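You operate a simulated robot arm through the tools that you are given. There is no shell and no other tool. Be economical: measure what you need, move in short steps, check, and stop when the job is done.

The job below is to be done with a simulated two-armed robot. You get a single attempt, and the scene is never put back.

## Task
Pick up the screw clamp with one hand, pass it to the other hand and put it on the supply top. Set down upright: screw clamp.

It is judged by the outcome, as a careful person would: the job done as asked, and still so three seconds after it is handed in. It fails if anything else is knocked over, pushed out of place, dropped, spilled or broken.

## Robot
Two 7-joint arms with two-finger parallel grippers on one trunk, on a base that drives. Base frame: it is fixed to the floor where the robot stands at the start and does not move with it; the origin is under the middle of the robot, x ahead of it, y to its left, z up. Readings come in m, degrees, newtons and seconds.
The left shoulder is at the start at [0.05, 0.168, 1.12], the right one opposite. With the tool pointing down near the work surface each hand reaches from about 0.1 to 0.66 m from the robot's upright axis, wherever it stands, measured 20 degrees to its own side. Places, roughly: supply top [-2.1, 4.1, 0.9]. Payload 1.57 kg a hand.
The TCP of each hand is the grasp point between the finger pads, 0.03 m short of the fingertips. In the tool frame z runs along the fingers and y along their closing line. The gripper opens to 0.08 m. The fingers are 0.017 m wide and 0.012 m thick; the gripper's body (0.04 by 0.082 m) begins 0.08 m behind the TCP.
Orientation is that of the tool frame in the base frame, as a unit quaternion [w, x, y, z]. With the fingers straight down and closing along the base's y, the tool's x points along the base's -x, its y along +y and its z along -z.

## Interface
- The arms move only by the tool step_arm. It takes "left_deltas", "right_deltas" or both (then of equal length, played together; a hand with none holds still); each is a list of rows, each a list of 7 numbers: the shift along the tool's x, y, z in m, then the turn, a rotation vector about the tool's x, y, z in degrees, then the finger opening in m, from 0 to 0.08. In form: [[x, y, z, rx, ry, rz, claw], ...]. A call has 1 to 20 rows; each row shifts and turns the commanded pose from where the row before left it, along the tool's axes as they then stand. A row lasts 0.2 s, in which the tool goes at most 0.05 m and 8.6 degrees; a call with a longer step from one row to the next is refused whole, and so is a gripper value outside its range. Where a pose cannot be reached the arm comes as near as it can. A force on the tool above 40 N (or 10 N above the force at the start of the call, whichever is more), or a blocked arm, ends the call early, and 0.2 s more pass. Each finger travels about 0.045 m/s and halts on what it meets, pressing with about 31 N; the grip force reading is that of the motor and also rises with nothing between the fingers. The clock runs only during rows and for 0.2 s after the last one: add rows that do not move to give the fingers time. The reply holds the time, the measured pose of the TCP, the force on the tool along the base axes, the opening and the grip force, in the units named above and with some noise, with the torque about the TCP (base axes, N m) and any sound that the robot's microphone picked up, and new pictures: "show" is both (left out), scene, wrist or none (wrist: the cameras of the hands that moved).
- Cameras (640 x 400 px; columns grow to the right, rows downward): "scene" is now at [0.1299, 0.0215, 1.3639]; the picture's right is [0.21, -0.98, 0.00], its down [-0.24, -0.05, -0.97] and it looks along [0.95, 0.21, -0.24] (base axes); focal length 295 px, centre (320, 200). "left" rides on the left gripper at [0.072, 0.007, -0.122] in its tool frame; the picture's right is [-0.09, 1.00, 0.00], its down [-0.84, -0.08, -0.54] and it looks along [-0.54, -0.05, 0.84] (tool axes); focal length 238 px, centre (320, 200). "right" rides on the right gripper at [0.072, -0.007, -0.122] in its tool frame; the picture's right is [0.09, 1.00, 0.00], its down [-0.84, 0.08, -0.54] and it looks along [-0.54, 0.05, 0.84] (tool axes); focal length 238 px, centre (320, 200). There is no depth. A picture from a camera that has moved, and an enlarged one, comes with that camera's place and axes in the base frame and with its lens.
- slide_trunk(by): slides the trunk up (or, below 0, down) by that many m; the arms and the scene camera ride with it, the base frame stays. It gives what a move gives, with no picture.
- drive_base(legs): drives the robot by 1 to 6 legs, each [ahead, left, turn to the left] in m, m and degrees, along the robot's own axes; the way and the turn of a leg run together, so that a leg with both is an arc; at most 1.5 m and 180 degrees a leg. The arms and the cameras ride along, it lands a little off, and it stops where it bumps. It gives what a move gives, and a new picture of the scene camera.
- pan_tilt(pan, tilt): turns the head with the scene camera to pan (to the left, within 80 degrees either way) and tilt (down, from -29 to 69), counted from straight ahead of the robot. It gives what a move gives, and a new picture of the scene camera.
- zoom(camera, box): a new picture of the part [left, top, right, bottom] of that camera's present view, enlarged. No time passes.
- finish_job(): hands the job in; it is judged then, once.

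Go step by step. Nothing tells you exact positions but the pictures and the camera data: compare them with the known pose of the tool, close in by small moves and look again before you grip or let go. The budget is 120 turns and 260 pictures, counting those below and the enlarged ones. Unless the task says otherwise, let go and move clear before handing in, and close with one line.

The tools are called after ">>>" as a command line: name --argument value ..., lists and objects as JSON in quotes. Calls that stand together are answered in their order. step_arm: Moves the arms, as the interface text tells. Its arguments: {"type":"object","properties":{"left_deltas":{"type":"array","items":{"type":"array","items":{"type":"number"}}},"right_deltas":{"type":"array","items":{"type":"array","items":{"type":"number"}}},"show":{"type":"string","enum":["both","scene","wrist","none"]}},"required":[]} The other tools are called the same way: slide_trunk (by) slides the trunk up or down; drive_base (legs) drives the base; pan_tilt (pan, tilt) turns the head that bears the scene camera; zoom (camera, box) takes an enlarged picture of a part of a camera's view; finish_job () hands the job in.

At the start:

```text
time_s: 0.0
left_eef_pos: [0.398, 0.2309, 1.2571]
left_orientation: [0.001, -0.001, 1.0, 0.0]
left_wrist_force: [-0.1, -0.9, -0.3]
left_torque: [0.01, 0.03, 0.01]
left_width: 0.0801
left_finger_force: 0.0
right_eef_pos: [0.4029, -0.0799, 1.2454]
right_orientation: [-0.001, 0.0, 1.0, 0.0]
right_wrist_force: [-0.3, 0.5, -0.7]
right_torque: [0.0, 0.03, 0.01]
right_width: 0.0803
right_finger_force: 0.1
trunk travel left (down, up): [-0.288, 0.154]
robot x, y, heading: [0.0011, -0.0032, 0.2]
head pan, tilt: [12.4, 14.0]
```

scene: 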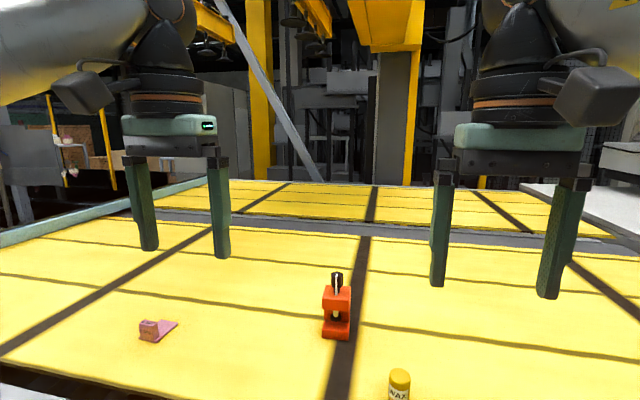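
right: 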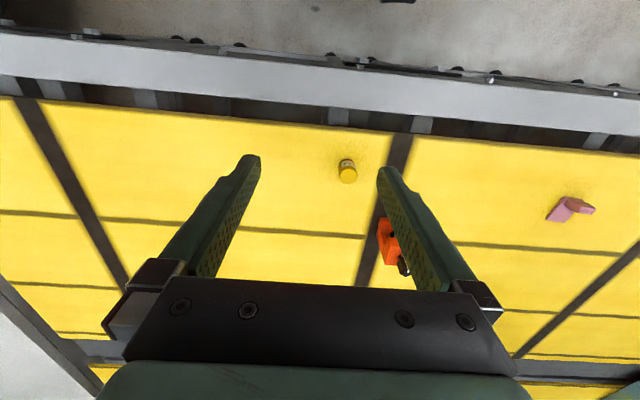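
left: 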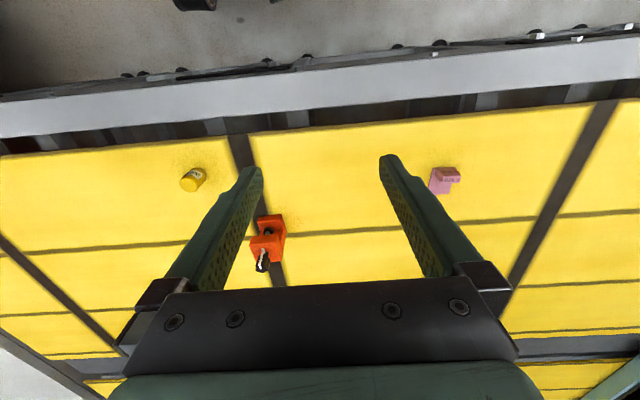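

The orange screw clamp stands near the middle of the table, between the two hands, with a wax stick and a pink block nearby. I'll zoom in on it first.

>>> zoom --camera "scene" --box '[280, 250, 400, 360]'

>>> zoom --camera "left" --box '[200, 180, 340, 290]'

>>> zoom --camera "right" --box '[340, 190, 460, 290]'

>>> pan_tilt --pan 80 --tilt 14

```text
3.64 times, centred on (340, 305) of scene
camera zoom: at [0.1299, 0.0215, 1.3639], right [0.21, -0.98, 0.0], down [-0.24, -0.05, -0.97], along [0.95, 0.21, -0.24], focal length 1072 px, centre (247, -182)
```

zoom: 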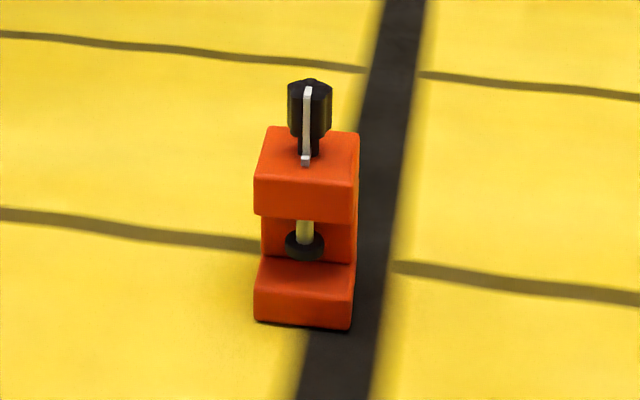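

```text
3.64 times, centred on (270, 235) of left
camera zoom: at [0.326, 0.238, 1.377], right [0.09, 1.0, 0.0], down [0.84, -0.08, 0.54], along [0.54, -0.05, -0.84], focal length 867 px, centre (502, 73)
```

zoom: 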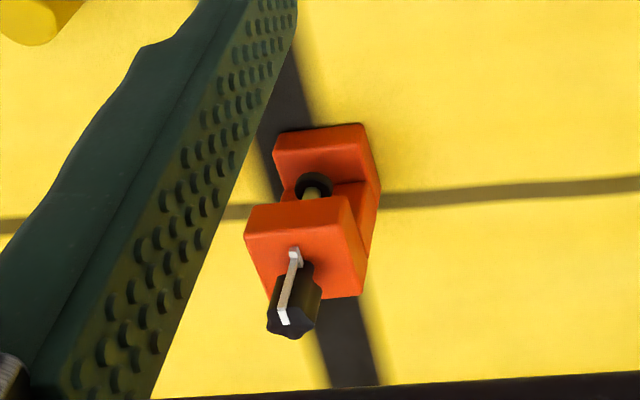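

```text
4.00 times, centred on (400, 240) of right
camera zoom: at [0.3303, -0.0873, 1.3686], right [-0.09, 1.0, 0.0], down [0.84, 0.08, 0.54], along [0.54, 0.05, -0.84], focal length 953 px, centre (0, 40)
```

zoom: 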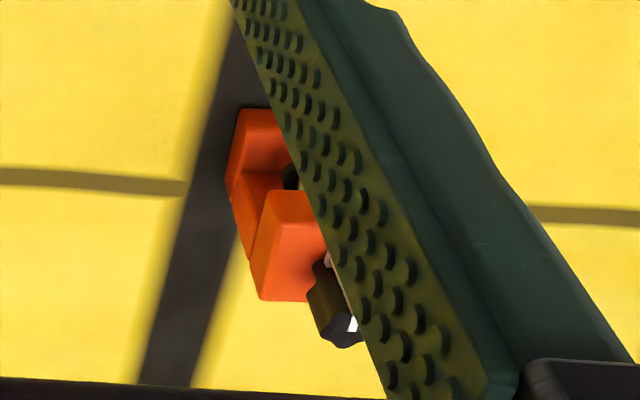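

```text
time_s: 1.4
left_eef_pos: [0.3981, 0.2322, 1.2563]
left_orientation: [0.001, -0.001, 1.0, 0.0]
left_wrist_force: [-0.6, -0.1, 0.0]
left_torque: [-0.03, 0.01, -0.01]
left_width: 0.0801
left_finger_force: 0.0
right_eef_pos: [0.4029, -0.0801, 1.2466]
right_orientation: [0.0, 0.0, 1.0, 0.0]
right_wrist_force: [-0.8, -0.6, 0.1]
right_torque: [-0.01, 0.03, 0.03]
right_width: 0.0802
right_finger_force: 0.1
trunk travel left (down, up): [-0.288, 0.154]
robot x, y, heading: [0.0005, 0.0015, 0.2]
head pan, tilt: [80.0, 14.0]
camera scene: at [0.055, 0.0934, 1.3639], right [0.98, -0.17, 0.0], down [-0.04, -0.24, -0.97], along [0.17, 0.96, -0.24], focal length 295 px, centre (320, 200)
```

scene: 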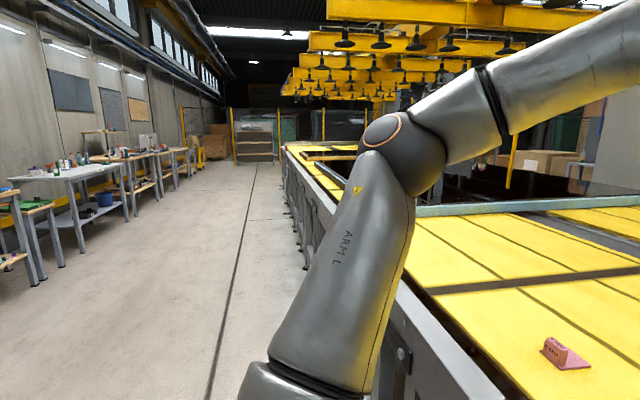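

The supply top is the pale table back on the left, and the clamp is at about (0.657, 0.105), 0.053 m wide and roughly 0.135 m tall with its knob. My plan is for the left hand to grip its upper jaw from above and the right hand to take it lower down from the front. First I'll check the gap to the conveyor.

>>> pan_tilt --pan 0 --tilt 60

```text
time_s: 2.9
left_eef_pos: [0.3973, 0.2314, 1.2554]
left_orientation: [0.001, -0.001, 1.0, 0.0]
left_wrist_force: [0.7, -0.4, -0.7]
left_torque: [0.0, 0.0, 0.01]
left_width: 0.0801
left_finger_force: 0.1
right_eef_pos: [0.4029, -0.0792, 1.2462]
right_orientation: [0.0, 0.0, 1.0, -0.001]
right_wrist_force: [-0.5, -0.5, -0.3]
right_torque: [0.01, 0.02, 0.02]
right_width: 0.08
right_finger_force: 0.1
trunk travel left (down, up): [-0.288, 0.154]
robot x, y, heading: [-0.001, 0.0019, 0.1]
head pan, tilt: [0.0, 60.0]
camera scene: at [0.1054, 0.0015, 1.296], right [0.0, -1.0, 0.0], down [-0.87, 0.0, -0.5], along [0.5, 0.0, -0.87], focal length 295 px, centre (320, 200)
```

scene: 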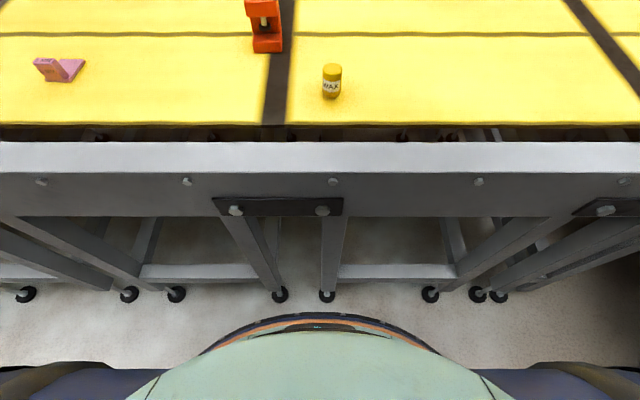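

The base has roughly 7 cm before the rail, so I'll drive 4 cm ahead to gain reach. Then I'll bring the left hand above the clamp.

>>> drive_base --legs '[[0.04, 0, 0]]'

```text
time_s: 3.8
left_eef_pos: [0.4389, 0.2315, 1.2554]
left_orientation: [-0.001, -0.001, 1.0, 0.001]
left_wrist_force: [0.7, 0.0, -0.5]
left_torque: [0.03, 0.04, 0.0]
left_width: 0.0802
left_finger_force: 0.1
right_eef_pos: [0.4437, -0.0811, 1.2463]
right_orientation: [0.0, 0.0, 1.0, -0.001]
right_wrist_force: [0.5, -0.5, -0.3]
right_torque: [0.0, 0.07, -0.01]
right_width: 0.0798
right_finger_force: 0.1
trunk travel left (down, up): [-0.288, 0.154]
robot x, y, heading: [0.0401, 0.0012, -0.1]
head pan, tilt: [0.0, 60.0]
camera scene: at [0.1462, 0.0014, 1.2959], right [0.0, -1.0, 0.0], down [-0.87, 0.0, -0.5], along [0.5, 0.0, -0.87], focal length 295 px, centre (320, 200)
```

scene: 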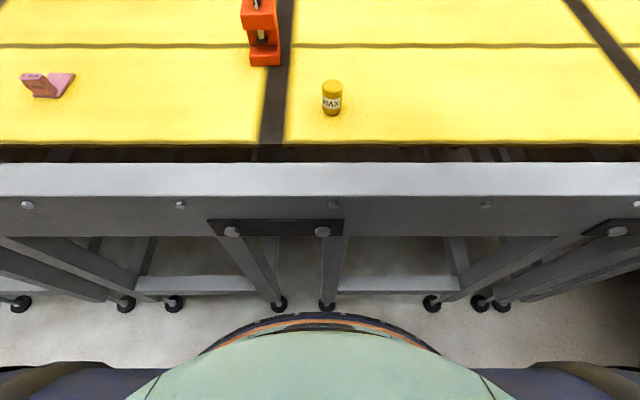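

Now I'll shift the left hand over to the clamp, staying high.

>>> step_arm --left_deltas '[[-0.036, -0.021, 0.0, 0, 0, 0, 0.08], [-0.036, -0.021, 0.0, 0, 0, 0, 0.08], [-0.036, -0.021, 0.01, 0, 0, 0, 0.08], [-0.036, -0.021, 0.01, 0, 0, 0, 0.08], [-0.036, -0.021, 0.01, 0, 0, 0, 0.08], [-0.036, -0.021, 0.01, 0, 0, 0, 0.08], [0, 0, 0, 0, 0, 0, 0.08]]' --show "wrist"

>>> pan_tilt --pan 8 --tilt 25

```text
time_s: 5.4
left_eef_pos: [0.5211, 0.213, 1.1455]
left_orientation: [0.0, -0.002, 1.0, 0.0]
left_wrist_force: [1.3, 0.2, -0.4]
left_torque: [0.0, 0.01, 0.01]
left_width: 0.0799
left_finger_force: 0.1
left hand out of reach, approached as far as the arm can: row 1, 2, 3, 4, 5, 6
right_eef_pos: [0.443, -0.0799, 1.2472]
right_orientation: [0.0, 0.0, 1.0, 0.0]
right_wrist_force: [-0.1, -0.7, 0.0]
right_torque: [-0.02, 0.01, 0.0]
right_width: 0.0802
right_finger_force: 0.0
trunk travel left (down, up): [-0.288, 0.154]
robot x, y, heading: [0.0405, -0.0008, -0.2]
head pan, tilt: [0.0, 60.0]
camera left: at [0.4497, 0.2191, 1.2675], right [0.09, 1.0, 0.0], down [0.84, -0.07, 0.54], along [0.54, -0.05, -0.84], focal length 238 px, centre (320, 200)
```

left: 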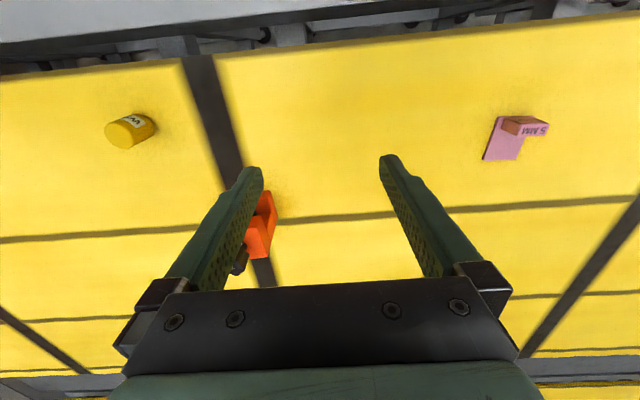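

```text
time_s: 6.4
left_eef_pos: [0.5222, 0.213, 1.1462]
left_orientation: [0.001, -0.002, 1.0, -0.003]
left_wrist_force: [0.4, -0.1, 0.1]
left_torque: [0.01, -0.01, -0.01]
left_width: 0.0801
left_finger_force: 0.0
right_eef_pos: [0.4411, -0.0805, 1.2476]
right_orientation: [0.001, 0.001, 1.0, 0.0]
right_wrist_force: [0.4, 0.5, -0.3]
right_torque: [0.06, 0.01, 0.02]
right_width: 0.0801
right_finger_force: 0.1
trunk travel left (down, up): [-0.288, 0.154]
robot x, y, heading: [0.0409, 0.0002, 0.2]
head pan, tilt: [8.0, 25.0]
camera scene: at [0.1697, 0.0142, 1.346], right [0.14, -0.99, 0.0], down [-0.42, -0.06, -0.91], along [0.9, 0.13, -0.42], focal length 295 px, centre (320, 200)
```

scene: 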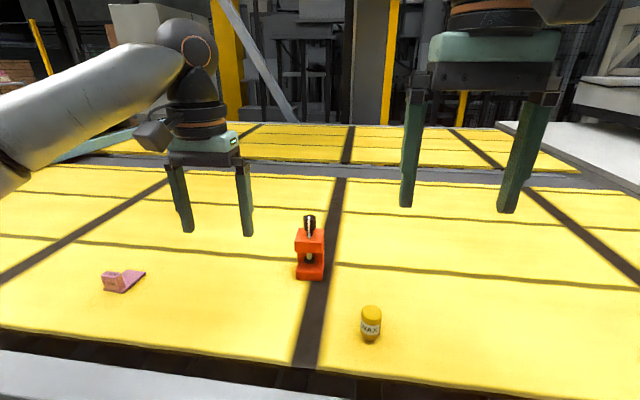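

The left arm can't reach that far at this height with the shoulder so low. Raising the trunk should extend the reach with the tool pointing down.

>>> slide_trunk --by 0.1

>>> step_arm --left_deltas '[[0, 0, 0, 0, 0, 0, 0.08]]' --show "none"

```text
time_s: 7.7
left_eef_pos: [0.5202, 0.2127, 1.2459]
left_orientation: [0.001, -0.002, 1.0, -0.002]
left_wrist_force: [-0.4, -0.1, 0.1]
left_torque: [-0.01, -0.01, -0.03]
left_width: 0.08
left_finger_force: 0.0
right_eef_pos: [0.4423, -0.0796, 1.3476]
right_orientation: [0.0, 0.0, 1.0, 0.0]
right_wrist_force: [0.1, -0.4, -0.2]
right_torque: [0.0, -0.01, 0.01]
right_width: 0.0803
right_finger_force: 0.1
trunk travel left (down, up): [-0.388, 0.054]
robot x, y, heading: [0.0387, -0.0008, 0.1]
head pan, tilt: [8.0, 25.0]
```

```text
time_s: 8.1
left_eef_pos: [0.5213, 0.2141, 1.2464]
left_orientation: [0.001, -0.003, 1.0, -0.001]
left_wrist_force: [-0.3, -0.2, 0.4]
left_torque: [0.02, -0.02, 0.0]
left_width: 0.0799
left_finger_force: 0.0
right_eef_pos: [0.4431, -0.0805, 1.3469]
right_orientation: [0.0, 0.002, 1.0, 0.0]
right_wrist_force: [0.4, -0.2, -0.1]
right_torque: [0.03, 0.03, -0.02]
right_width: 0.0799
right_finger_force: 0.1
trunk travel left (down, up): [-0.388, 0.054]
robot x, y, heading: [0.0381, 0.001, 0.1]
head pan, tilt: [8.0, 25.0]
```

The command has resynced to the measured pose. Next I'll go down a bit and across toward the clamp, stopping clear above the knob.

>>> step_arm --left_deltas '[[0, 0, 0.04, 0, 0, 0, 0.08], [0, -0.03, 0.03, 0, 0, 0, 0.08], [-0.025, -0.03, 0, 0, 0, 0, 0.08], [-0.025, -0.03, 0, 0, 0, 0, 0.08], [-0.025, -0.018, 0, 0, 0, 0, 0.08], [-0.025, 0, 0, 0, 0, 0, 0.08], [-0.025, 0, 0, 0, 0, 0, 0.08], [0, 0, 0, 0, 0, 0, 0.08]]'

```text
time_s: 9.9
left_eef_pos: [0.5512, 0.2014, 1.1537]
left_orientation: [0.003, -0.003, 1.0, -0.003]
left_wrist_force: [-0.7, -0.5, -0.3]
left_torque: [0.01, -0.01, 0.02]
left_width: 0.0802
left_finger_force: 0.0
left hand out of reach, approached as far as the arm can: row 3, 4, 5, 6, 7
right_eef_pos: [0.4432, -0.0812, 1.3465]
right_orientation: [0.0, 0.0, 1.0, 0.0]
right_wrist_force: [0.0, 0.1, 0.5]
right_torque: [0.03, 0.02, -0.04]
right_width: 0.0802
right_finger_force: 0.1
trunk travel left (down, up): [-0.388, 0.054]
robot x, y, heading: [0.0403, -0.002, 0.2]
head pan, tilt: [8.0, 25.0]
camera scene: at [0.1696, 0.0141, 1.4461], right [0.14, -0.99, 0.0], down [-0.42, -0.06, -0.91], along [0.9, 0.13, -0.42], focal length 295 px, centre (320, 200)
camera left: at [0.478, 0.2082, 1.2746], right [0.09, 1.0, 0.0], down [0.83, -0.07, 0.55], along [0.54, -0.05, -0.84], focal length 238 px, centre (320, 200)
```

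scene: 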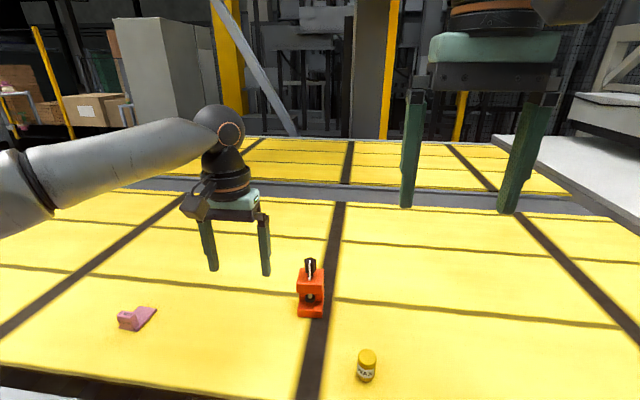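
left: 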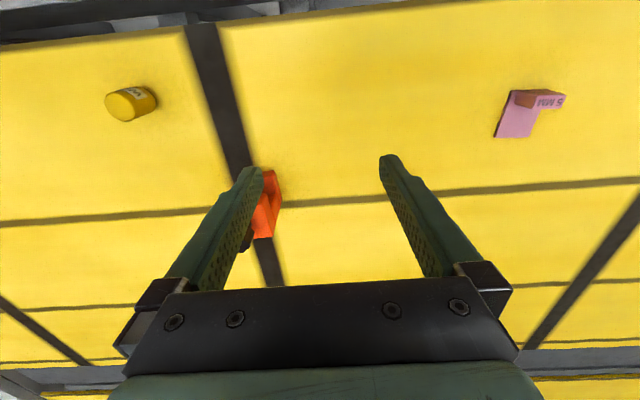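

The arm falls short when the hand points straight down. Instead the left hand will pick tilted 45° forward, and the right hand will take the clamp from above later. I'll tilt the left hand, line it up in y, and move the right hand out of the way.

>>> step_arm --left_deltas '[[0, 0, 0, 0, -7.5, 0, 0.08], [0, 0, 0, 0, -7.5, 0, 0.08], [0, -0.016, 0, 0, -7.5, 0, 0.08], [0, -0.02, 0, 0, -7.5, 0, 0.08], [0, -0.02, 0, 0, -7.5, 0, 0.08], [0, -0.02, 0, 0, -7.5, 0, 0.08], [0, -0.02, 0, 0, 0, 0, 0.08], [0, 0, 0, 0, 0, 0, 0.08]]' --right_deltas '[[0, -0.02, 0, 0, 0, 0, 0.08], [0, -0.02, 0, 0, 0, 0, 0.08], [0, -0.02, 0, 0, 0, 0, 0.08], [0, -0.02, 0, 0, 0, 0, 0.08], [0, -0.02, 0, 0, 0, 0, 0.08], [0, -0.02, 0, 0, 0, 0, 0.08], [0, 0, 0, 0, 0, 0, 0.08], [0, 0, 0, 0, 0, 0, 0.08]]'

```text
time_s: 11.7
left_eef_pos: [0.5487, 0.1053, 1.1544]
left_orientation: [0.385, -0.004, 0.923, 0.0]
left_wrist_force: [0.4, 0.0, -0.2]
left_torque: [0.0, 0.0, -0.01]
left_width: 0.0799
left_finger_force: 0.1
right_eef_pos: [0.4432, -0.1987, 1.3463]
right_orientation: [0.001, 0.0, 1.0, 0.0]
right_wrist_force: [-0.8, 0.1, 0.5]
right_torque: [0.02, 0.0, -0.02]
right_width: 0.08
right_finger_force: 0.0
trunk travel left (down, up): [-0.388, 0.054]
robot x, y, heading: [0.0405, 0.0009, 0.0]
head pan, tilt: [8.0, 25.0]
camera scene: at [0.1693, 0.0141, 1.4461], right [0.14, -0.99, 0.0], down [-0.42, -0.06, -0.91], along [0.9, 0.13, -0.42], focal length 295 px, centre (320, 200)
camera right: at [0.3699, -0.2071, 1.4676], right [-0.09, 1.0, 0.0], down [0.84, 0.08, 0.54], along [0.54, 0.05, -0.84], focal length 238 px, centre (320, 200)
camera left: at [0.4128, 0.1117, 1.1888], right [0.06, 1.0, 0.06], down [0.21, -0.07, 0.98], along [0.98, -0.04, -0.21], focal length 238 px, centre (320, 200)
```

scene: 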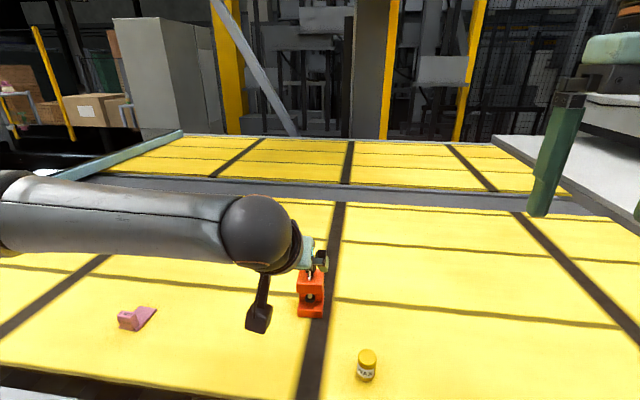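
right: 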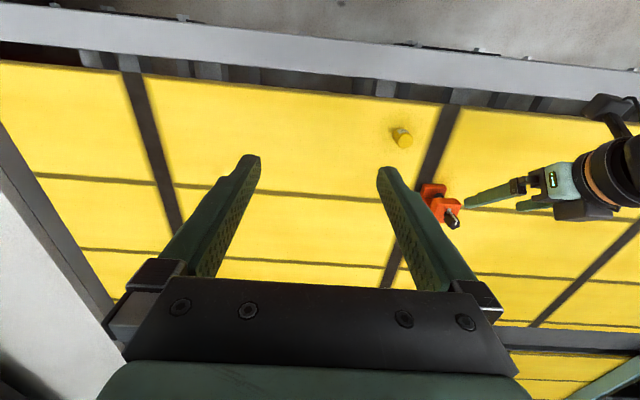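
left: 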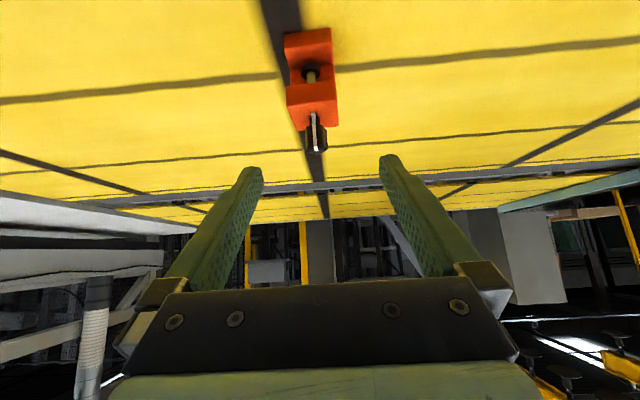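

The tilted left camera now looks straight at the clamp, so I'll zoom in to measure it.

>>> zoom --camera "left" --box '[250, 10, 370, 160]'

```text
2.67 times, centred on (310, 85) of left
camera zoom: at [0.4128, 0.1117, 1.1888], right [0.06, 1.0, 0.06], down [0.21, -0.07, 0.98], along [0.98, -0.04, -0.21], focal length 636 px, centre (347, 507)
```

zoom: 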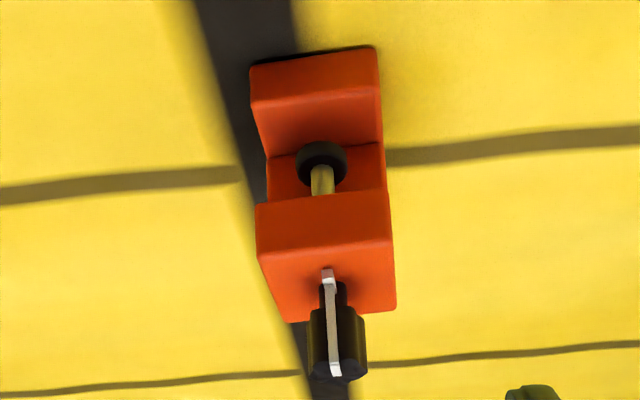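

The clamp spans x 0.631–0.682 and y 0.075–0.128, nearly square to the base. I'll align the tool axis with it, advance partway and look again.

>>> step_arm --left_deltas '[[0.023, -0.004, 0, 0, 0, 0, 0.08], [0.023, 0, 0, 0, 0, 0, 0.08], [0, 0, 0.03, 0, 0, 0, 0.08], [0, 0, 0.03, 0, 0, 0, 0.08], [0, 0, 0.03, 0, 0, 0, 0.08], [0, 0, 0, 0, 0, 0, 0.08]]'

```text
time_s: 13.1
left_eef_pos: [0.5718, 0.1267, 1.0674]
left_orientation: [0.384, -0.003, 0.923, -0.001]
left_wrist_force: [0.5, 0.7, -0.7]
left_torque: [0.01, -0.01, 0.02]
left_width: 0.08
left_finger_force: 0.0
left hand out of reach, approached as far as the arm can: row 3, 4, 5
right_eef_pos: [0.4424, -0.1989, 1.345]
right_orientation: [0.0, 0.0, 1.0, 0.0]
right_wrist_force: [0.2, 0.8, -0.4]
right_torque: [-0.01, 0.01, 0.01]
right_width: 0.0803
right_finger_force: 0.0
trunk travel left (down, up): [-0.388, 0.054]
robot x, y, heading: [0.0355, 0.0003, -0.0]
head pan, tilt: [8.0, 25.0]
camera scene: at [0.1695, 0.0141, 1.4461], right [0.14, -0.99, 0.0], down [-0.42, -0.06, -0.91], along [0.9, 0.13, -0.42], focal length 295 px, centre (320, 200)
camera left: at [0.4347, 0.1332, 1.1026], right [0.06, 1.0, 0.06], down [0.21, -0.07, 0.98], along [0.98, -0.05, -0.21], focal length 238 px, centre (320, 200)
```

scene: 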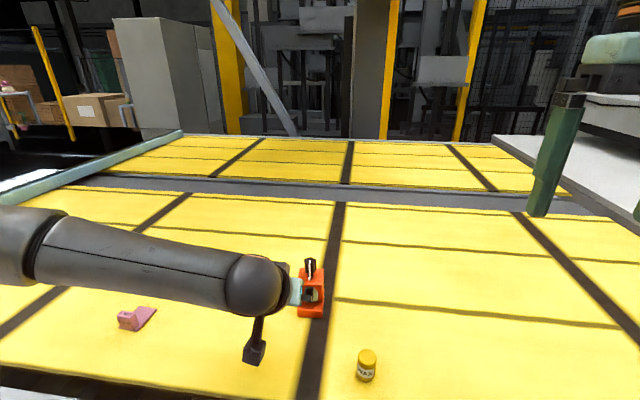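
left: 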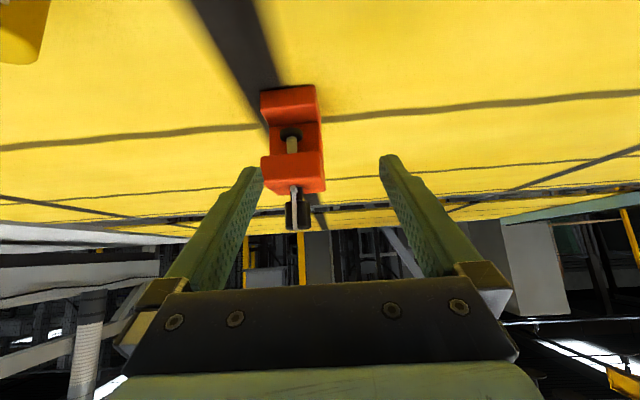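

The arm stopped short and drifted sideways even though it isn't stretched out, so this may be a joint limit. I'll retry in small steps from here.

>>> step_arm --left_deltas '[[0, -0.012, 0, 0, 0, 0, 0.08], [0, -0.012, 0, 0, 0, 0, 0.08], [0, 0, 0.015, 0, 0, 0, 0.08], [0, 0, 0, 0, 0, 0, 0.08]]' --show "none"

```text
time_s: 14.1
left_eef_pos: [0.5735, 0.1284, 1.0669]
left_orientation: [0.383, -0.003, 0.924, -0.001]
left_wrist_force: [0.4, -0.4, 0.2]
left_torque: [0.0, 0.01, 0.01]
left_width: 0.0801
left_finger_force: 0.1
left hand out of reach, approached as far as the arm can: row 1, 2, 3
right_eef_pos: [0.4416, -0.2002, 1.3461]
right_orientation: [0.0, 0.0, 1.0, 0.0]
right_wrist_force: [1.1, -0.1, 0.8]
right_torque: [0.03, -0.02, -0.04]
right_width: 0.08
right_finger_force: 0.1
trunk travel left (down, up): [-0.388, 0.054]
robot x, y, heading: [0.0371, 0.0031, -0.1]
head pan, tilt: [8.0, 25.0]
```

The limit seems to come from reaching across the midline. I'll back the hand off and slide the base 0.12 m to the right, which puts the clamp about 20° to the left side.

>>> step_arm --left_deltas '[[0, 0, -0.04, 0, 0, 0, 0.08], [0, 0, -0.04, 0, 0, 0, 0.08], [0, 0, 0, 0, 0, 0, 0.08]]' --show "none"

>>> drive_base --legs '[[0, -0.13, 0]]'

```text
time_s: 14.9
left_eef_pos: [0.5177, 0.1299, 1.1216]
left_orientation: [0.384, -0.003, 0.924, -0.001]
left_wrist_force: [0.4, 0.1, 0.3]
left_torque: [0.02, 0.01, -0.02]
left_width: 0.0801
left_finger_force: 0.1
right_eef_pos: [0.4425, -0.1998, 1.345]
right_orientation: [0.0, 0.001, 1.0, -0.001]
right_wrist_force: [-0.2, -0.2, -0.5]
right_torque: [0.01, 0.04, 0.04]
right_width: 0.0802
right_finger_force: 0.1
trunk travel left (down, up): [-0.388, 0.054]
robot x, y, heading: [0.0408, -0.002, -0.2]
head pan, tilt: [8.0, 25.0]
```

```text
time_s: 16.2
left_eef_pos: [0.517, -0.0021, 1.1218]
left_orientation: [0.384, -0.004, 0.923, 0.0]
left_wrist_force: [-0.5, -0.9, -0.3]
left_torque: [0.01, 0.01, 0.02]
left_width: 0.0801
left_finger_force: 0.1
right_eef_pos: [0.4431, -0.3323, 1.3463]
right_orientation: [-0.001, 0.0, 1.0, 0.001]
right_wrist_force: [0.1, -1.1, -0.4]
right_torque: [0.04, 0.0, 0.01]
right_width: 0.0801
right_finger_force: 0.1
trunk travel left (down, up): [-0.388, 0.054]
robot x, y, heading: [0.0405, -0.1286, -0.1]
head pan, tilt: [8.0, 25.0]
camera scene: at [0.1696, -0.1181, 1.4461], right [0.14, -0.99, 0.0], down [-0.42, -0.06, -0.91], along [0.9, 0.13, -0.42], focal length 295 px, centre (320, 200)
```

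scene: 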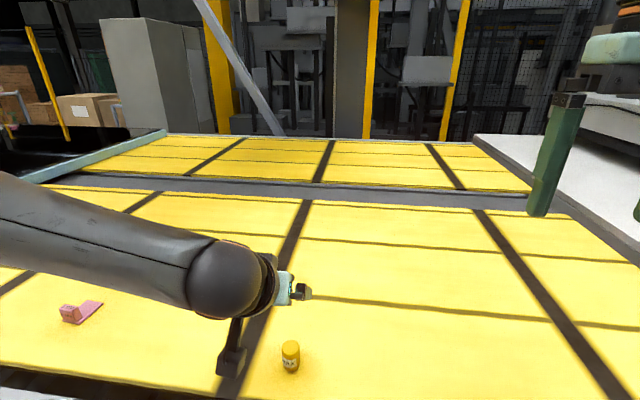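

Next I'll shift the hand left to y=0.1015, where it should already be on the approach line, then advance halfway.

>>> step_arm --left_deltas '[[0, 0.026, 0, 0, 0, 0, 0.08], [0, 0.026, 0, 0, 0, 0, 0.08], [0, 0.026, 0, 0, 0, 0, 0.08], [0, 0.0255, 0, 0, 0, 0, 0.08], [0, 0, 0.03, 0, 0, 0, 0.08], [0, 0, 0.03, 0, 0, 0, 0.08], [0, 0, 0.03, 0, 0, 0, 0.08], [0, 0, 0, 0, 0, 0, 0.08]]'

```text
time_s: 18.0
left_eef_pos: [0.5787, 0.0998, 1.0576]
left_orientation: [0.383, -0.004, 0.924, 0.0]
left_wrist_force: [-0.8, 0.6, 0.1]
left_torque: [0.02, -0.03, 0.01]
left_width: 0.0801
left_finger_force: 0.0
right_eef_pos: [0.441, -0.3303, 1.3452]
right_orientation: [0.001, 0.0, 1.0, 0.0]
right_wrist_force: [0.2, -0.4, 0.4]
right_torque: [0.04, 0.0, 0.01]
right_width: 0.0799
right_finger_force: 0.1
trunk travel left (down, up): [-0.388, 0.054]
robot x, y, heading: [0.0381, -0.1328, 0.0]
head pan, tilt: [8.0, 25.0]
camera scene: at [0.1692, -0.1171, 1.4461], right [0.14, -0.99, 0.0], down [-0.42, -0.06, -0.91], along [0.9, 0.13, -0.42], focal length 295 px, centre (320, 200)
camera left: at [0.4427, 0.1065, 1.0924], right [0.06, 1.0, 0.06], down [0.21, -0.07, 0.98], along [0.98, -0.04, -0.21], focal length 238 px, centre (320, 200)
```

scene: 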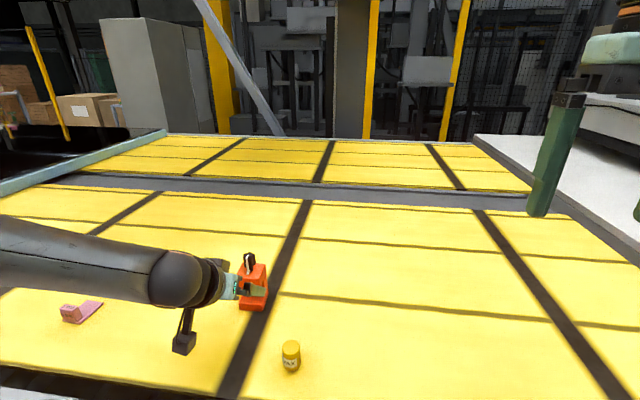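
left: 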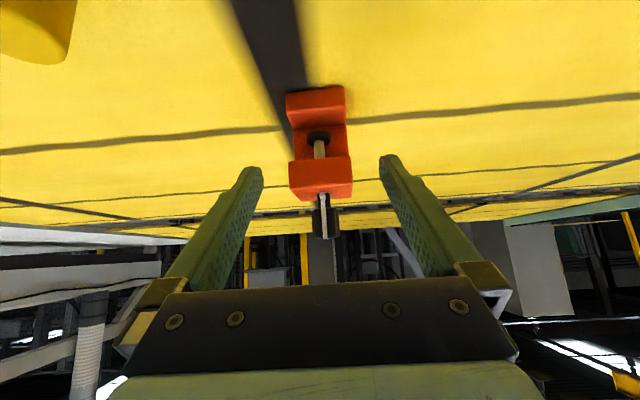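

That was reachable, and the clamp sits centred between the fingers. Now I'll advance to the grasp point with a small 3° yaw to match it.

>>> step_arm --left_deltas '[[0, 0, 0.025, -2.1, 0, -2.1, 0.08], [0, 0, 0.025, 0, 0, 0, 0.08], [0, 0, 0.02, 0, 0, 0, 0.08], [0, 0, 0.02, 0, 0, 0, 0.08], [0, 0, 0.0145, 0, 0, 0, 0.08], [0, 0, 0, 0, 0, 0, 0.08]]'

```text
time_s: 19.4
left_eef_pos: [0.6499, 0.1092, 0.9881]
left_orientation: [0.383, -0.028, 0.923, 0.009]
left_wrist_force: [0.3, 0.4, 0.7]
left_torque: [-0.01, -0.03, 0.01]
left_width: 0.08
left_finger_force: 0.1
left hand out of reach, approached as far as the arm can: row 5
right_eef_pos: [0.4434, -0.3313, 1.3456]
right_orientation: [-0.001, 0.001, 1.0, 0.0]
right_wrist_force: [0.2, 0.4, 0.0]
right_torque: [-0.02, 0.02, 0.02]
right_width: 0.0801
right_finger_force: 0.0
trunk travel left (down, up): [-0.388, 0.054]
robot x, y, heading: [0.0343, -0.1319, -0.1]
head pan, tilt: [8.0, 25.0]
camera scene: at [0.1697, -0.1172, 1.4461], right [0.14, -0.99, 0.0], down [-0.42, -0.06, -0.91], along [0.9, 0.13, -0.42], focal length 295 px, centre (320, 200)
camera left: at [0.513, 0.108, 1.0221], right [0.01, 1.0, 0.06], down [0.21, -0.06, 0.98], along [0.98, 0.0, -0.21], focal length 238 px, centre (320, 200)
```

scene: 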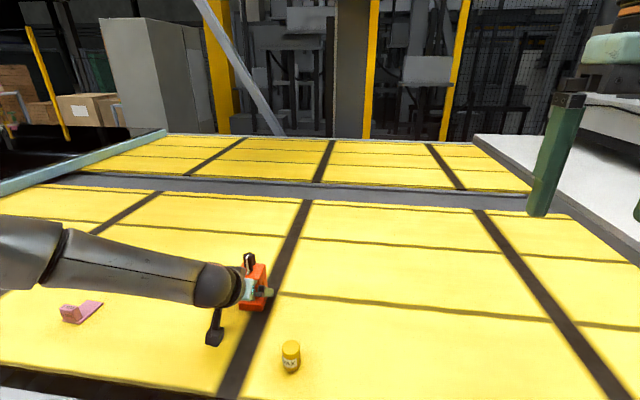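
left: 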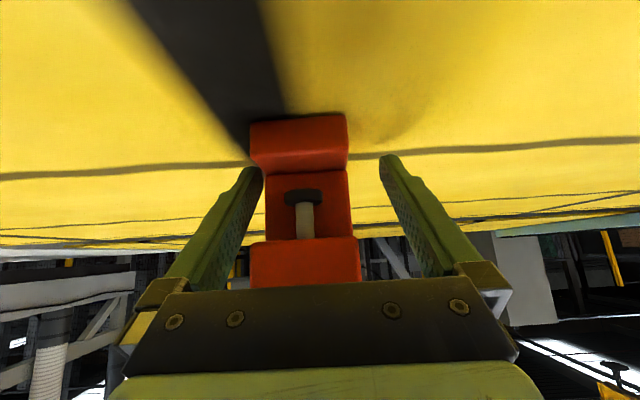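

The hand is nearly in place but drifted about 8 mm to the left at its limit. I'll nudge it back.

>>> step_arm --left_deltas '[[0, 0, -0.004, 0, 0, 0, 0.08], [0, -0.008, 0, 0, 0, 0, 0.08], [0, 0, 0, 0, 0, 0, 0.08]]' --show "wrist"

```text
time_s: 20.2
left_eef_pos: [0.6462, 0.1017, 0.9912]
left_orientation: [0.383, -0.027, 0.923, 0.009]
left_wrist_force: [-0.4, 0.0, 0.1]
left_torque: [0.0, -0.01, 0.0]
left_width: 0.08
left_finger_force: 0.1
right_eef_pos: [0.4438, -0.3316, 1.3469]
right_orientation: [0.0, 0.0, 1.0, 0.0]
right_wrist_force: [1.4, -0.7, -0.3]
right_torque: [-0.04, 0.01, 0.01]
right_width: 0.08
right_finger_force: 0.0
trunk travel left (down, up): [-0.388, 0.054]
robot x, y, heading: [0.0371, -0.1339, -0.1]
head pan, tilt: [8.0, 25.0]
camera left: at [0.5099, 0.1001, 1.0267], right [0.01, 1.0, 0.06], down [0.21, -0.06, 0.98], along [0.98, 0.01, -0.21], focal length 238 px, centre (320, 200)
```

left: 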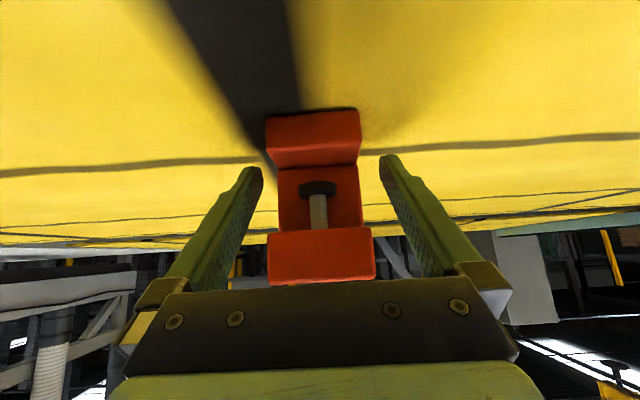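

It's centred, so I'll close the left fingers on the clamp.

>>> step_arm --left_deltas '[[0, 0, 0, 0, 0, 0, 0.06], [0, 0, 0, 0, 0, 0, 0.05], [0, 0, 0, 0, 0, 0, 0.04], [0, 0, 0, 0, 0, 0, 0.03], [0, 0, 0, 0, 0, 0, 0.02], [0, 0, 0, 0, 0, 0, 0.02]]'

```text
time_s: 21.6
left_eef_pos: [0.6466, 0.1018, 0.9925]
left_orientation: [0.383, -0.027, 0.923, 0.01]
left_wrist_force: [0.2, -1.1, 0.4]
left_torque: [-0.03, -0.01, -0.02]
left_width: 0.0539
left_finger_force: 31.0
right_eef_pos: [0.4424, -0.3304, 1.3458]
right_orientation: [0.0, -0.001, 1.0, 0.0]
right_wrist_force: [0.3, 0.1, 0.1]
right_torque: [-0.01, 0.01, 0.02]
right_width: 0.0801
right_finger_force: 0.0
trunk travel left (down, up): [-0.388, 0.054]
robot x, y, heading: [0.0364, -0.131, 0.3]
head pan, tilt: [8.0, 25.0]
camera scene: at [0.1696, -0.1174, 1.4461], right [0.14, -0.99, 0.0], down [-0.42, -0.06, -0.91], along [0.9, 0.13, -0.42], focal length 295 px, centre (320, 200)
camera left: at [0.51, 0.0999, 1.0268], right [0.01, 1.0, 0.06], down [0.21, -0.06, 0.98], along [0.98, 0.01, -0.21], focal length 238 px, centre (320, 200)
```

scene: 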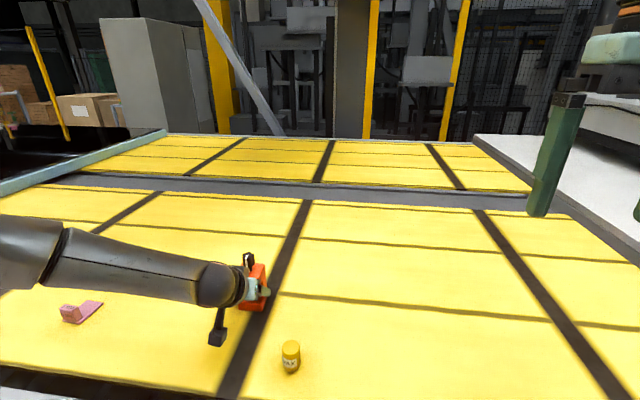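
left: 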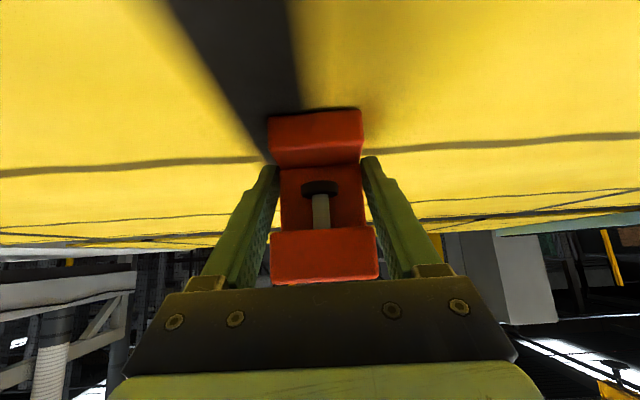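

Gripped at 0.054 m. Now I'll lift straight up, then pull back toward the robot.

>>> step_arm --left_deltas '[[-0.007, 0, -0.007, 0, 0, 0, 0.02], [-0.014, 0, -0.014, 0, 0, 0, 0.02], [-0.021, 0, -0.021, 0, 0, 0, 0.02], [-0.021, 0, -0.021, 0, 0, 0, 0.02], [-0.021, 0, -0.021, 0, 0, 0, 0.02], [-0.021, 0, -0.021, 0, 0, 0, 0.02], [0.01, 0, -0.03, 0, 0, 0, 0.02], [0.021, 0, -0.021, 0, 0, 0, 0.02], [0.021, 0, -0.021, 0, 0, 0, 0.02], [0.021, 0, -0.021, 0, 0, 0, 0.02], [0, 0, 0, 0, 0, 0, 0.02]]'

```text
time_s: 24.0
left_eef_pos: [0.5297, 0.0949, 1.1533]
left_orientation: [0.382, -0.027, 0.924, 0.009]
left_wrist_force: [0.2, 0.5, -1.7]
left_torque: [0.03, 0.02, -0.02]
left_width: 0.054
left_finger_force: 31.3
right_eef_pos: [0.4439, -0.3311, 1.3467]
right_orientation: [-0.001, 0.001, 1.0, 0.001]
right_wrist_force: [0.6, -0.2, 0.8]
right_torque: [-0.03, 0.0, 0.0]
right_width: 0.0799
right_finger_force: 0.0
trunk travel left (down, up): [-0.388, 0.054]
robot x, y, heading: [0.0384, -0.1279, -0.1]
head pan, tilt: [8.0, 25.0]
camera scene: at [0.1702, -0.1171, 1.446], right [0.14, -0.99, 0.0], down [-0.42, -0.06, -0.91], along [0.9, 0.13, -0.42], focal length 295 px, centre (320, 200)
camera left: at [0.3936, 0.0927, 1.1881], right [0.01, 1.0, 0.06], down [0.21, -0.06, 0.98], along [0.98, 0.01, -0.21], focal length 238 px, centre (320, 200)
```

scene: 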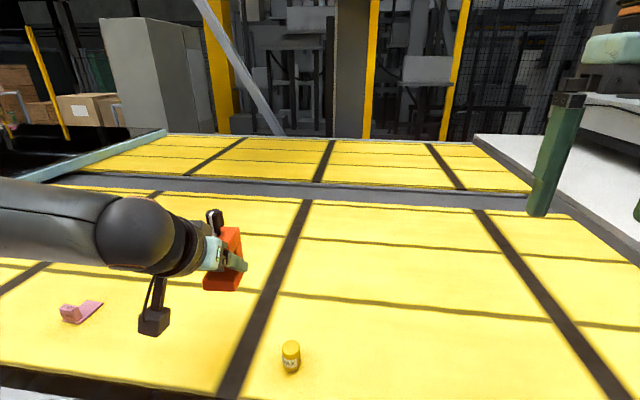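
left: 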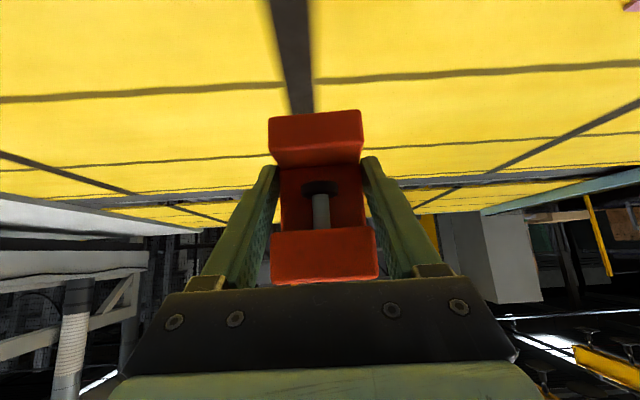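

The clamp is lifted and held firmly. I'll back the base away from the conveyor into the free aisle for the handover, then yaw the left hand so it points right.

>>> drive_base --legs '[[-0.45, 0, 0]]'

>>> step_arm --left_deltas '[[0, 0, 0, 5.6, 0, 5.6, 0.02], [0, 0, 0, 5.6, 0, 5.6, 0.02], [0, 0, 0, 5.6, 0, 5.6, 0.02], [0, 0, 0, 5.6, 0, 5.6, 0.02], [0, 0, 0, 5.6, 0, 5.6, 0.02], [0, 0, 0, 5.6, 0, 5.6, 0.02], [0, 0, 0, 5.6, 0, 5.6, 0.02], [0, 0, 0, 5.6, 0, 5.6, 0.02], [0, 0, 0, 0, 0, 0, 0.02]]' --show "scene"

```text
time_s: 26.8
left_eef_pos: [0.0816, 0.0945, 1.1548]
left_orientation: [0.384, -0.026, 0.923, 0.009]
left_wrist_force: [-0.4, 0.2, -0.6]
left_torque: [-0.01, 0.0, 0.05]
left_width: 0.0536
left_finger_force: 30.9
right_eef_pos: [-0.0086, -0.3305, 1.3449]
right_orientation: [0.0, 0.002, 1.0, -0.001]
right_wrist_force: [-0.5, 0.0, 0.5]
right_torque: [-0.02, -0.03, 0.0]
right_width: 0.0798
right_finger_force: 0.1
trunk travel left (down, up): [-0.388, 0.054]
robot x, y, heading: [-0.4098, -0.1352, -0.3]
head pan, tilt: [8.0, 25.0]
camera scene: at [-0.2807, -0.1164, 1.4461], right [0.14, -0.99, 0.0], down [-0.42, -0.06, -0.91], along [0.9, 0.12, -0.42], focal length 295 px, centre (320, 200)
```

scene: 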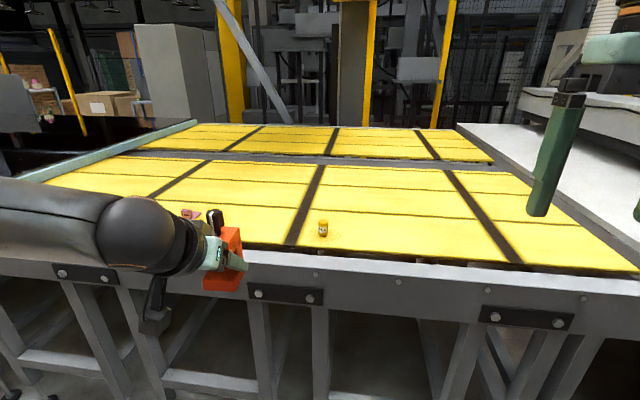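

```text
time_s: 28.8
left_eef_pos: [0.0801, 0.0946, 1.1527]
left_orientation: [0.332, 0.463, 0.798, -0.194]
left_wrist_force: [0.5, 0.9, -1.8]
left_torque: [0.04, 0.02, -0.01]
left_width: 0.0536
left_finger_force: 30.6
right_eef_pos: [-0.0075, -0.3311, 1.345]
right_orientation: [0.0, 0.002, 1.0, 0.0]
right_wrist_force: [-0.4, 0.2, -0.1]
right_torque: [-0.03, -0.02, -0.01]
right_width: 0.08
right_finger_force: 0.1
trunk travel left (down, up): [-0.388, 0.054]
robot x, y, heading: [-0.4132, -0.1277, -0.4]
head pan, tilt: [8.0, 25.0]
camera scene: at [-0.2804, -0.1165, 1.4461], right [0.14, -0.99, 0.0], down [-0.42, -0.06, -0.91], along [0.9, 0.12, -0.42], focal length 295 px, centre (320, 200)
```

scene: 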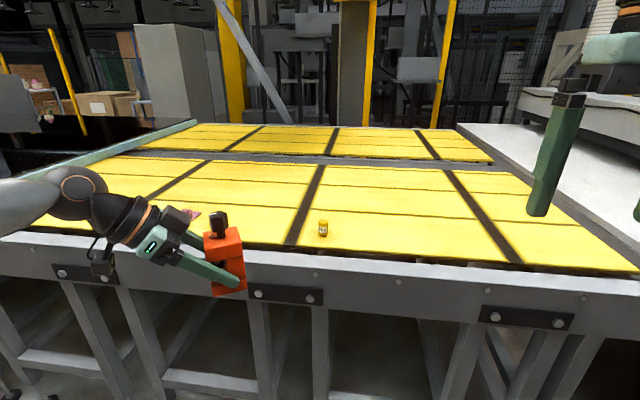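

The wrist rotation went fine. Next I'll carry the clamp to the robot's midline with more yaw, while the right hand yaws so its camera ends up on the side away from the left hand.

>>> step_arm --left_deltas '[[-0.0139, -0.0229, 0.0141, 0, 0, 0, 0.02], [-0.0139, -0.0229, 0.0141, 0, 0, 0, 0.02], [-0.0139, -0.0229, 0.0141, 0, 0, 0, 0.02], [-0.0139, -0.0229, 0.0141, 0, 0, 0, 0.02], [-0.0139, -0.0229, 0.0141, 0, 0, 0, 0.02], [-0.0139, -0.0229, 0.0141, 0, 0, 0, 0.02], [0, 0, 0, 5.6, 0, 5.6, 0.02], [0, 0, 0, 5.6, 0, 5.6, 0.02], [0, 0, 0, 5.6, 0, 5.6, 0.02], [0, 0, 0, 5.6, 0, 5.6, 0.02], [0, 0, 0, 0, 0, 0, 0.02]]' --right_deltas '[[0, 0, 0, 0, 0, -8, 0.08], [0, 0, 0, 0, 0, -8, 0.08], [0, 0, 0, 0, 0, -8, 0.08], [0, 0, 0, 0, 0, -8, 0.08], [0, 0, 0, 0, 0, -8, 0.08], [0, 0, 0, 0, 0, -8, 0.08], [0, 0, 0, 0, 0, -8, 0.08], [0, 0, 0, 0, 0, -8, 0.08], [0, 0, 0, 0, 0, -8, 0.08], [0, 0, 0, 0, 0, -8, 0.08], [0, 0, 0, 0, 0, 0, 0.08]]'

```text
time_s: 31.1
left_eef_pos: [0.0199, -0.0766, 1.1532]
left_orientation: [0.268, 0.664, 0.642, -0.277]
left_wrist_force: [-0.2, -0.1, -1.8]
left_torque: [0.0, 0.0, -0.01]
left_width: 0.0535
left_finger_force: 31.3
right_eef_pos: [-0.1072, -0.2538, 1.2665]
right_orientation: [0.002, -0.642, 0.767, 0.0]
right_wrist_force: [0.1, -0.1, -0.8]
right_torque: [0.01, -0.02, -0.02]
right_width: 0.0801
right_finger_force: 0.0
right hand out of reach, approached as far as the arm can: row 5, 6, 7, 8, 9, 10
trunk travel left (down, up): [-0.388, 0.054]
robot x, y, heading: [-0.407, -0.1296, -0.3]
head pan, tilt: [8.0, 25.0]
camera scene: at [-0.2804, -0.1165, 1.4461], right [0.14, -0.99, 0.0], down [-0.42, -0.06, -0.91], along [0.9, 0.12, -0.42], focal length 295 px, centre (320, 200)
camera right: at [-0.1144, -0.3266, 1.3892], right [-1.0, 0.09, 0.0], down [0.07, 0.84, 0.54], along [0.05, 0.54, -0.84], focal length 238 px, centre (320, 200)
camera left: at [0.032, 0.0592, 1.1878], right [0.99, -0.1, 0.07], down [-0.09, -0.2, 0.98], along [-0.08, -0.97, -0.21], focal length 238 px, centre (320, 200)
```

scene: 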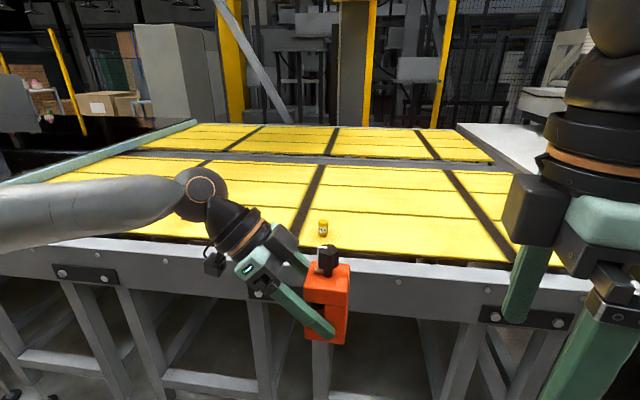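
right: 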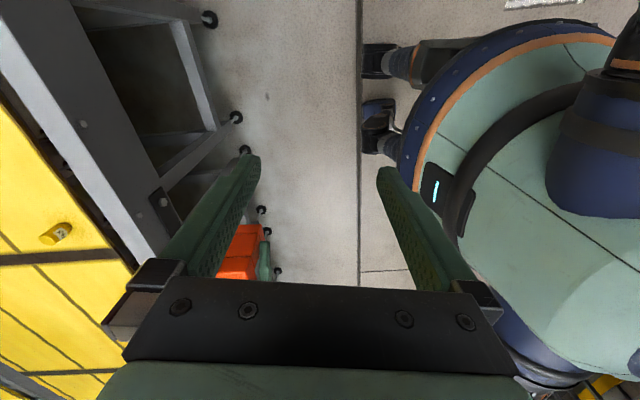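
left: 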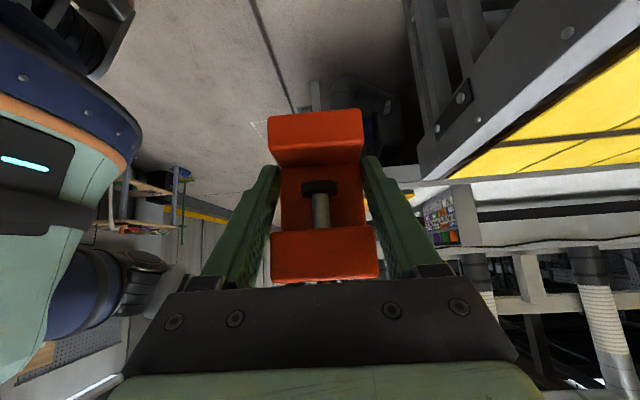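

Both hands can hold these orientations. I'll lower the clamp, where the right arm has more reach, and bring the right hand down with an 8° yaw trim.

>>> step_arm --left_deltas '[[0.0176, -0.01, 0.0178, 0, 0, 0, 0.02], [0.0176, -0.01, 0.0178, 0, 0, 0, 0.02], [0.0176, -0.01, 0.0178, 0, 0, 0, 0.02], [0.0176, -0.01, 0.0178, 0, 0, 0, 0.02], [0.0176, -0.01, 0.0178, 0, 0, 0, 0.02], [0.0176, -0.01, 0.0178, 0, 0, 0, 0.02], [0, 0, 0, 0, 0, 0, 0.02]]' --right_deltas '[[0, 0, 0.01, 0, 0, -8, 0.08], [0, 0, 0.02, 0, 0, 0, 0.08], [0, 0, 0.02, 0, 0, 0, 0.08], [0, 0, 0.02, 0, 0, 0, 0.08], [0, 0, 0.01, 0, 0, 0, 0.08], [0, 0, 0, 0, 0, 0, 0.08], [0, 0, 0, 0, 0, 0, 0.08]]'

```text
time_s: 32.8
left_eef_pos: [-0.0411, -0.0765, 1.0032]
left_orientation: [0.267, 0.664, 0.642, -0.276]
left_wrist_force: [0.1, -0.3, -0.6]
left_torque: [0.02, 0.06, 0.01]
left_width: 0.0538
left_finger_force: 31.5
right_eef_pos: [-0.1271, -0.2423, 1.1788]
right_orientation: [0.0, -0.693, 0.721, 0.0]
right_wrist_force: [-0.3, 0.5, 0.2]
right_torque: [0.01, 0.0, 0.05]
right_width: 0.0799
right_finger_force: 0.1
right hand out of reach, approached as far as the arm can: row 1
trunk travel left (down, up): [-0.388, 0.054]
robot x, y, heading: [-0.4133, -0.1345, -0.0]
head pan, tilt: [8.0, 25.0]
camera scene: at [-0.2803, -0.1164, 1.4461], right [0.14, -0.99, 0.0], down [-0.42, -0.06, -0.91], along [0.9, 0.12, -0.42], focal length 295 px, centre (320, 200)
camera right: at [-0.1242, -0.3149, 1.3004], right [-1.0, -0.05, 0.0], down [-0.05, 0.84, 0.54], along [-0.03, 0.54, -0.84], focal length 238 px, centre (320, 200)
camera left: at [-0.0287, 0.0608, 1.0372], right [0.99, -0.1, 0.07], down [-0.09, -0.2, 0.98], along [-0.08, -0.97, -0.21], focal length 238 px, centre (320, 200)
```

scene: 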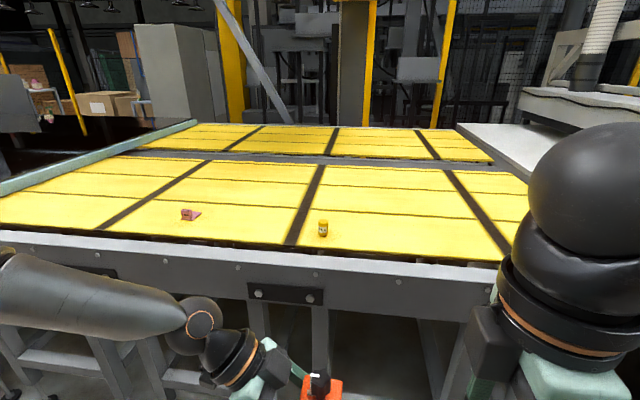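
right: 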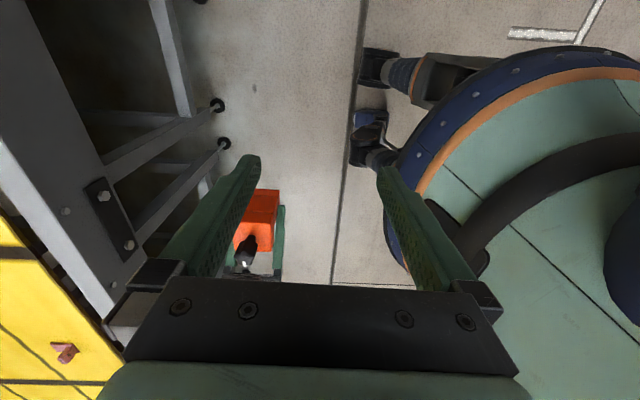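
left: 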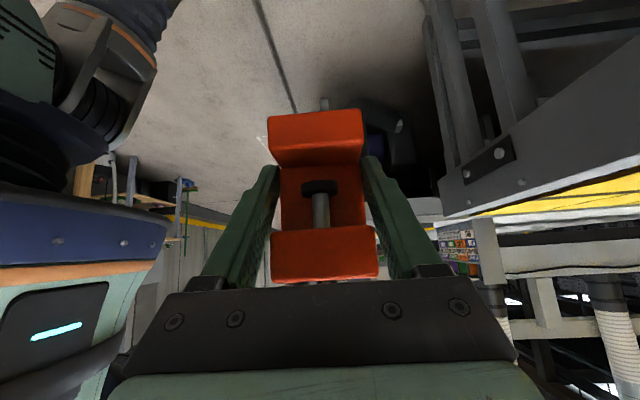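

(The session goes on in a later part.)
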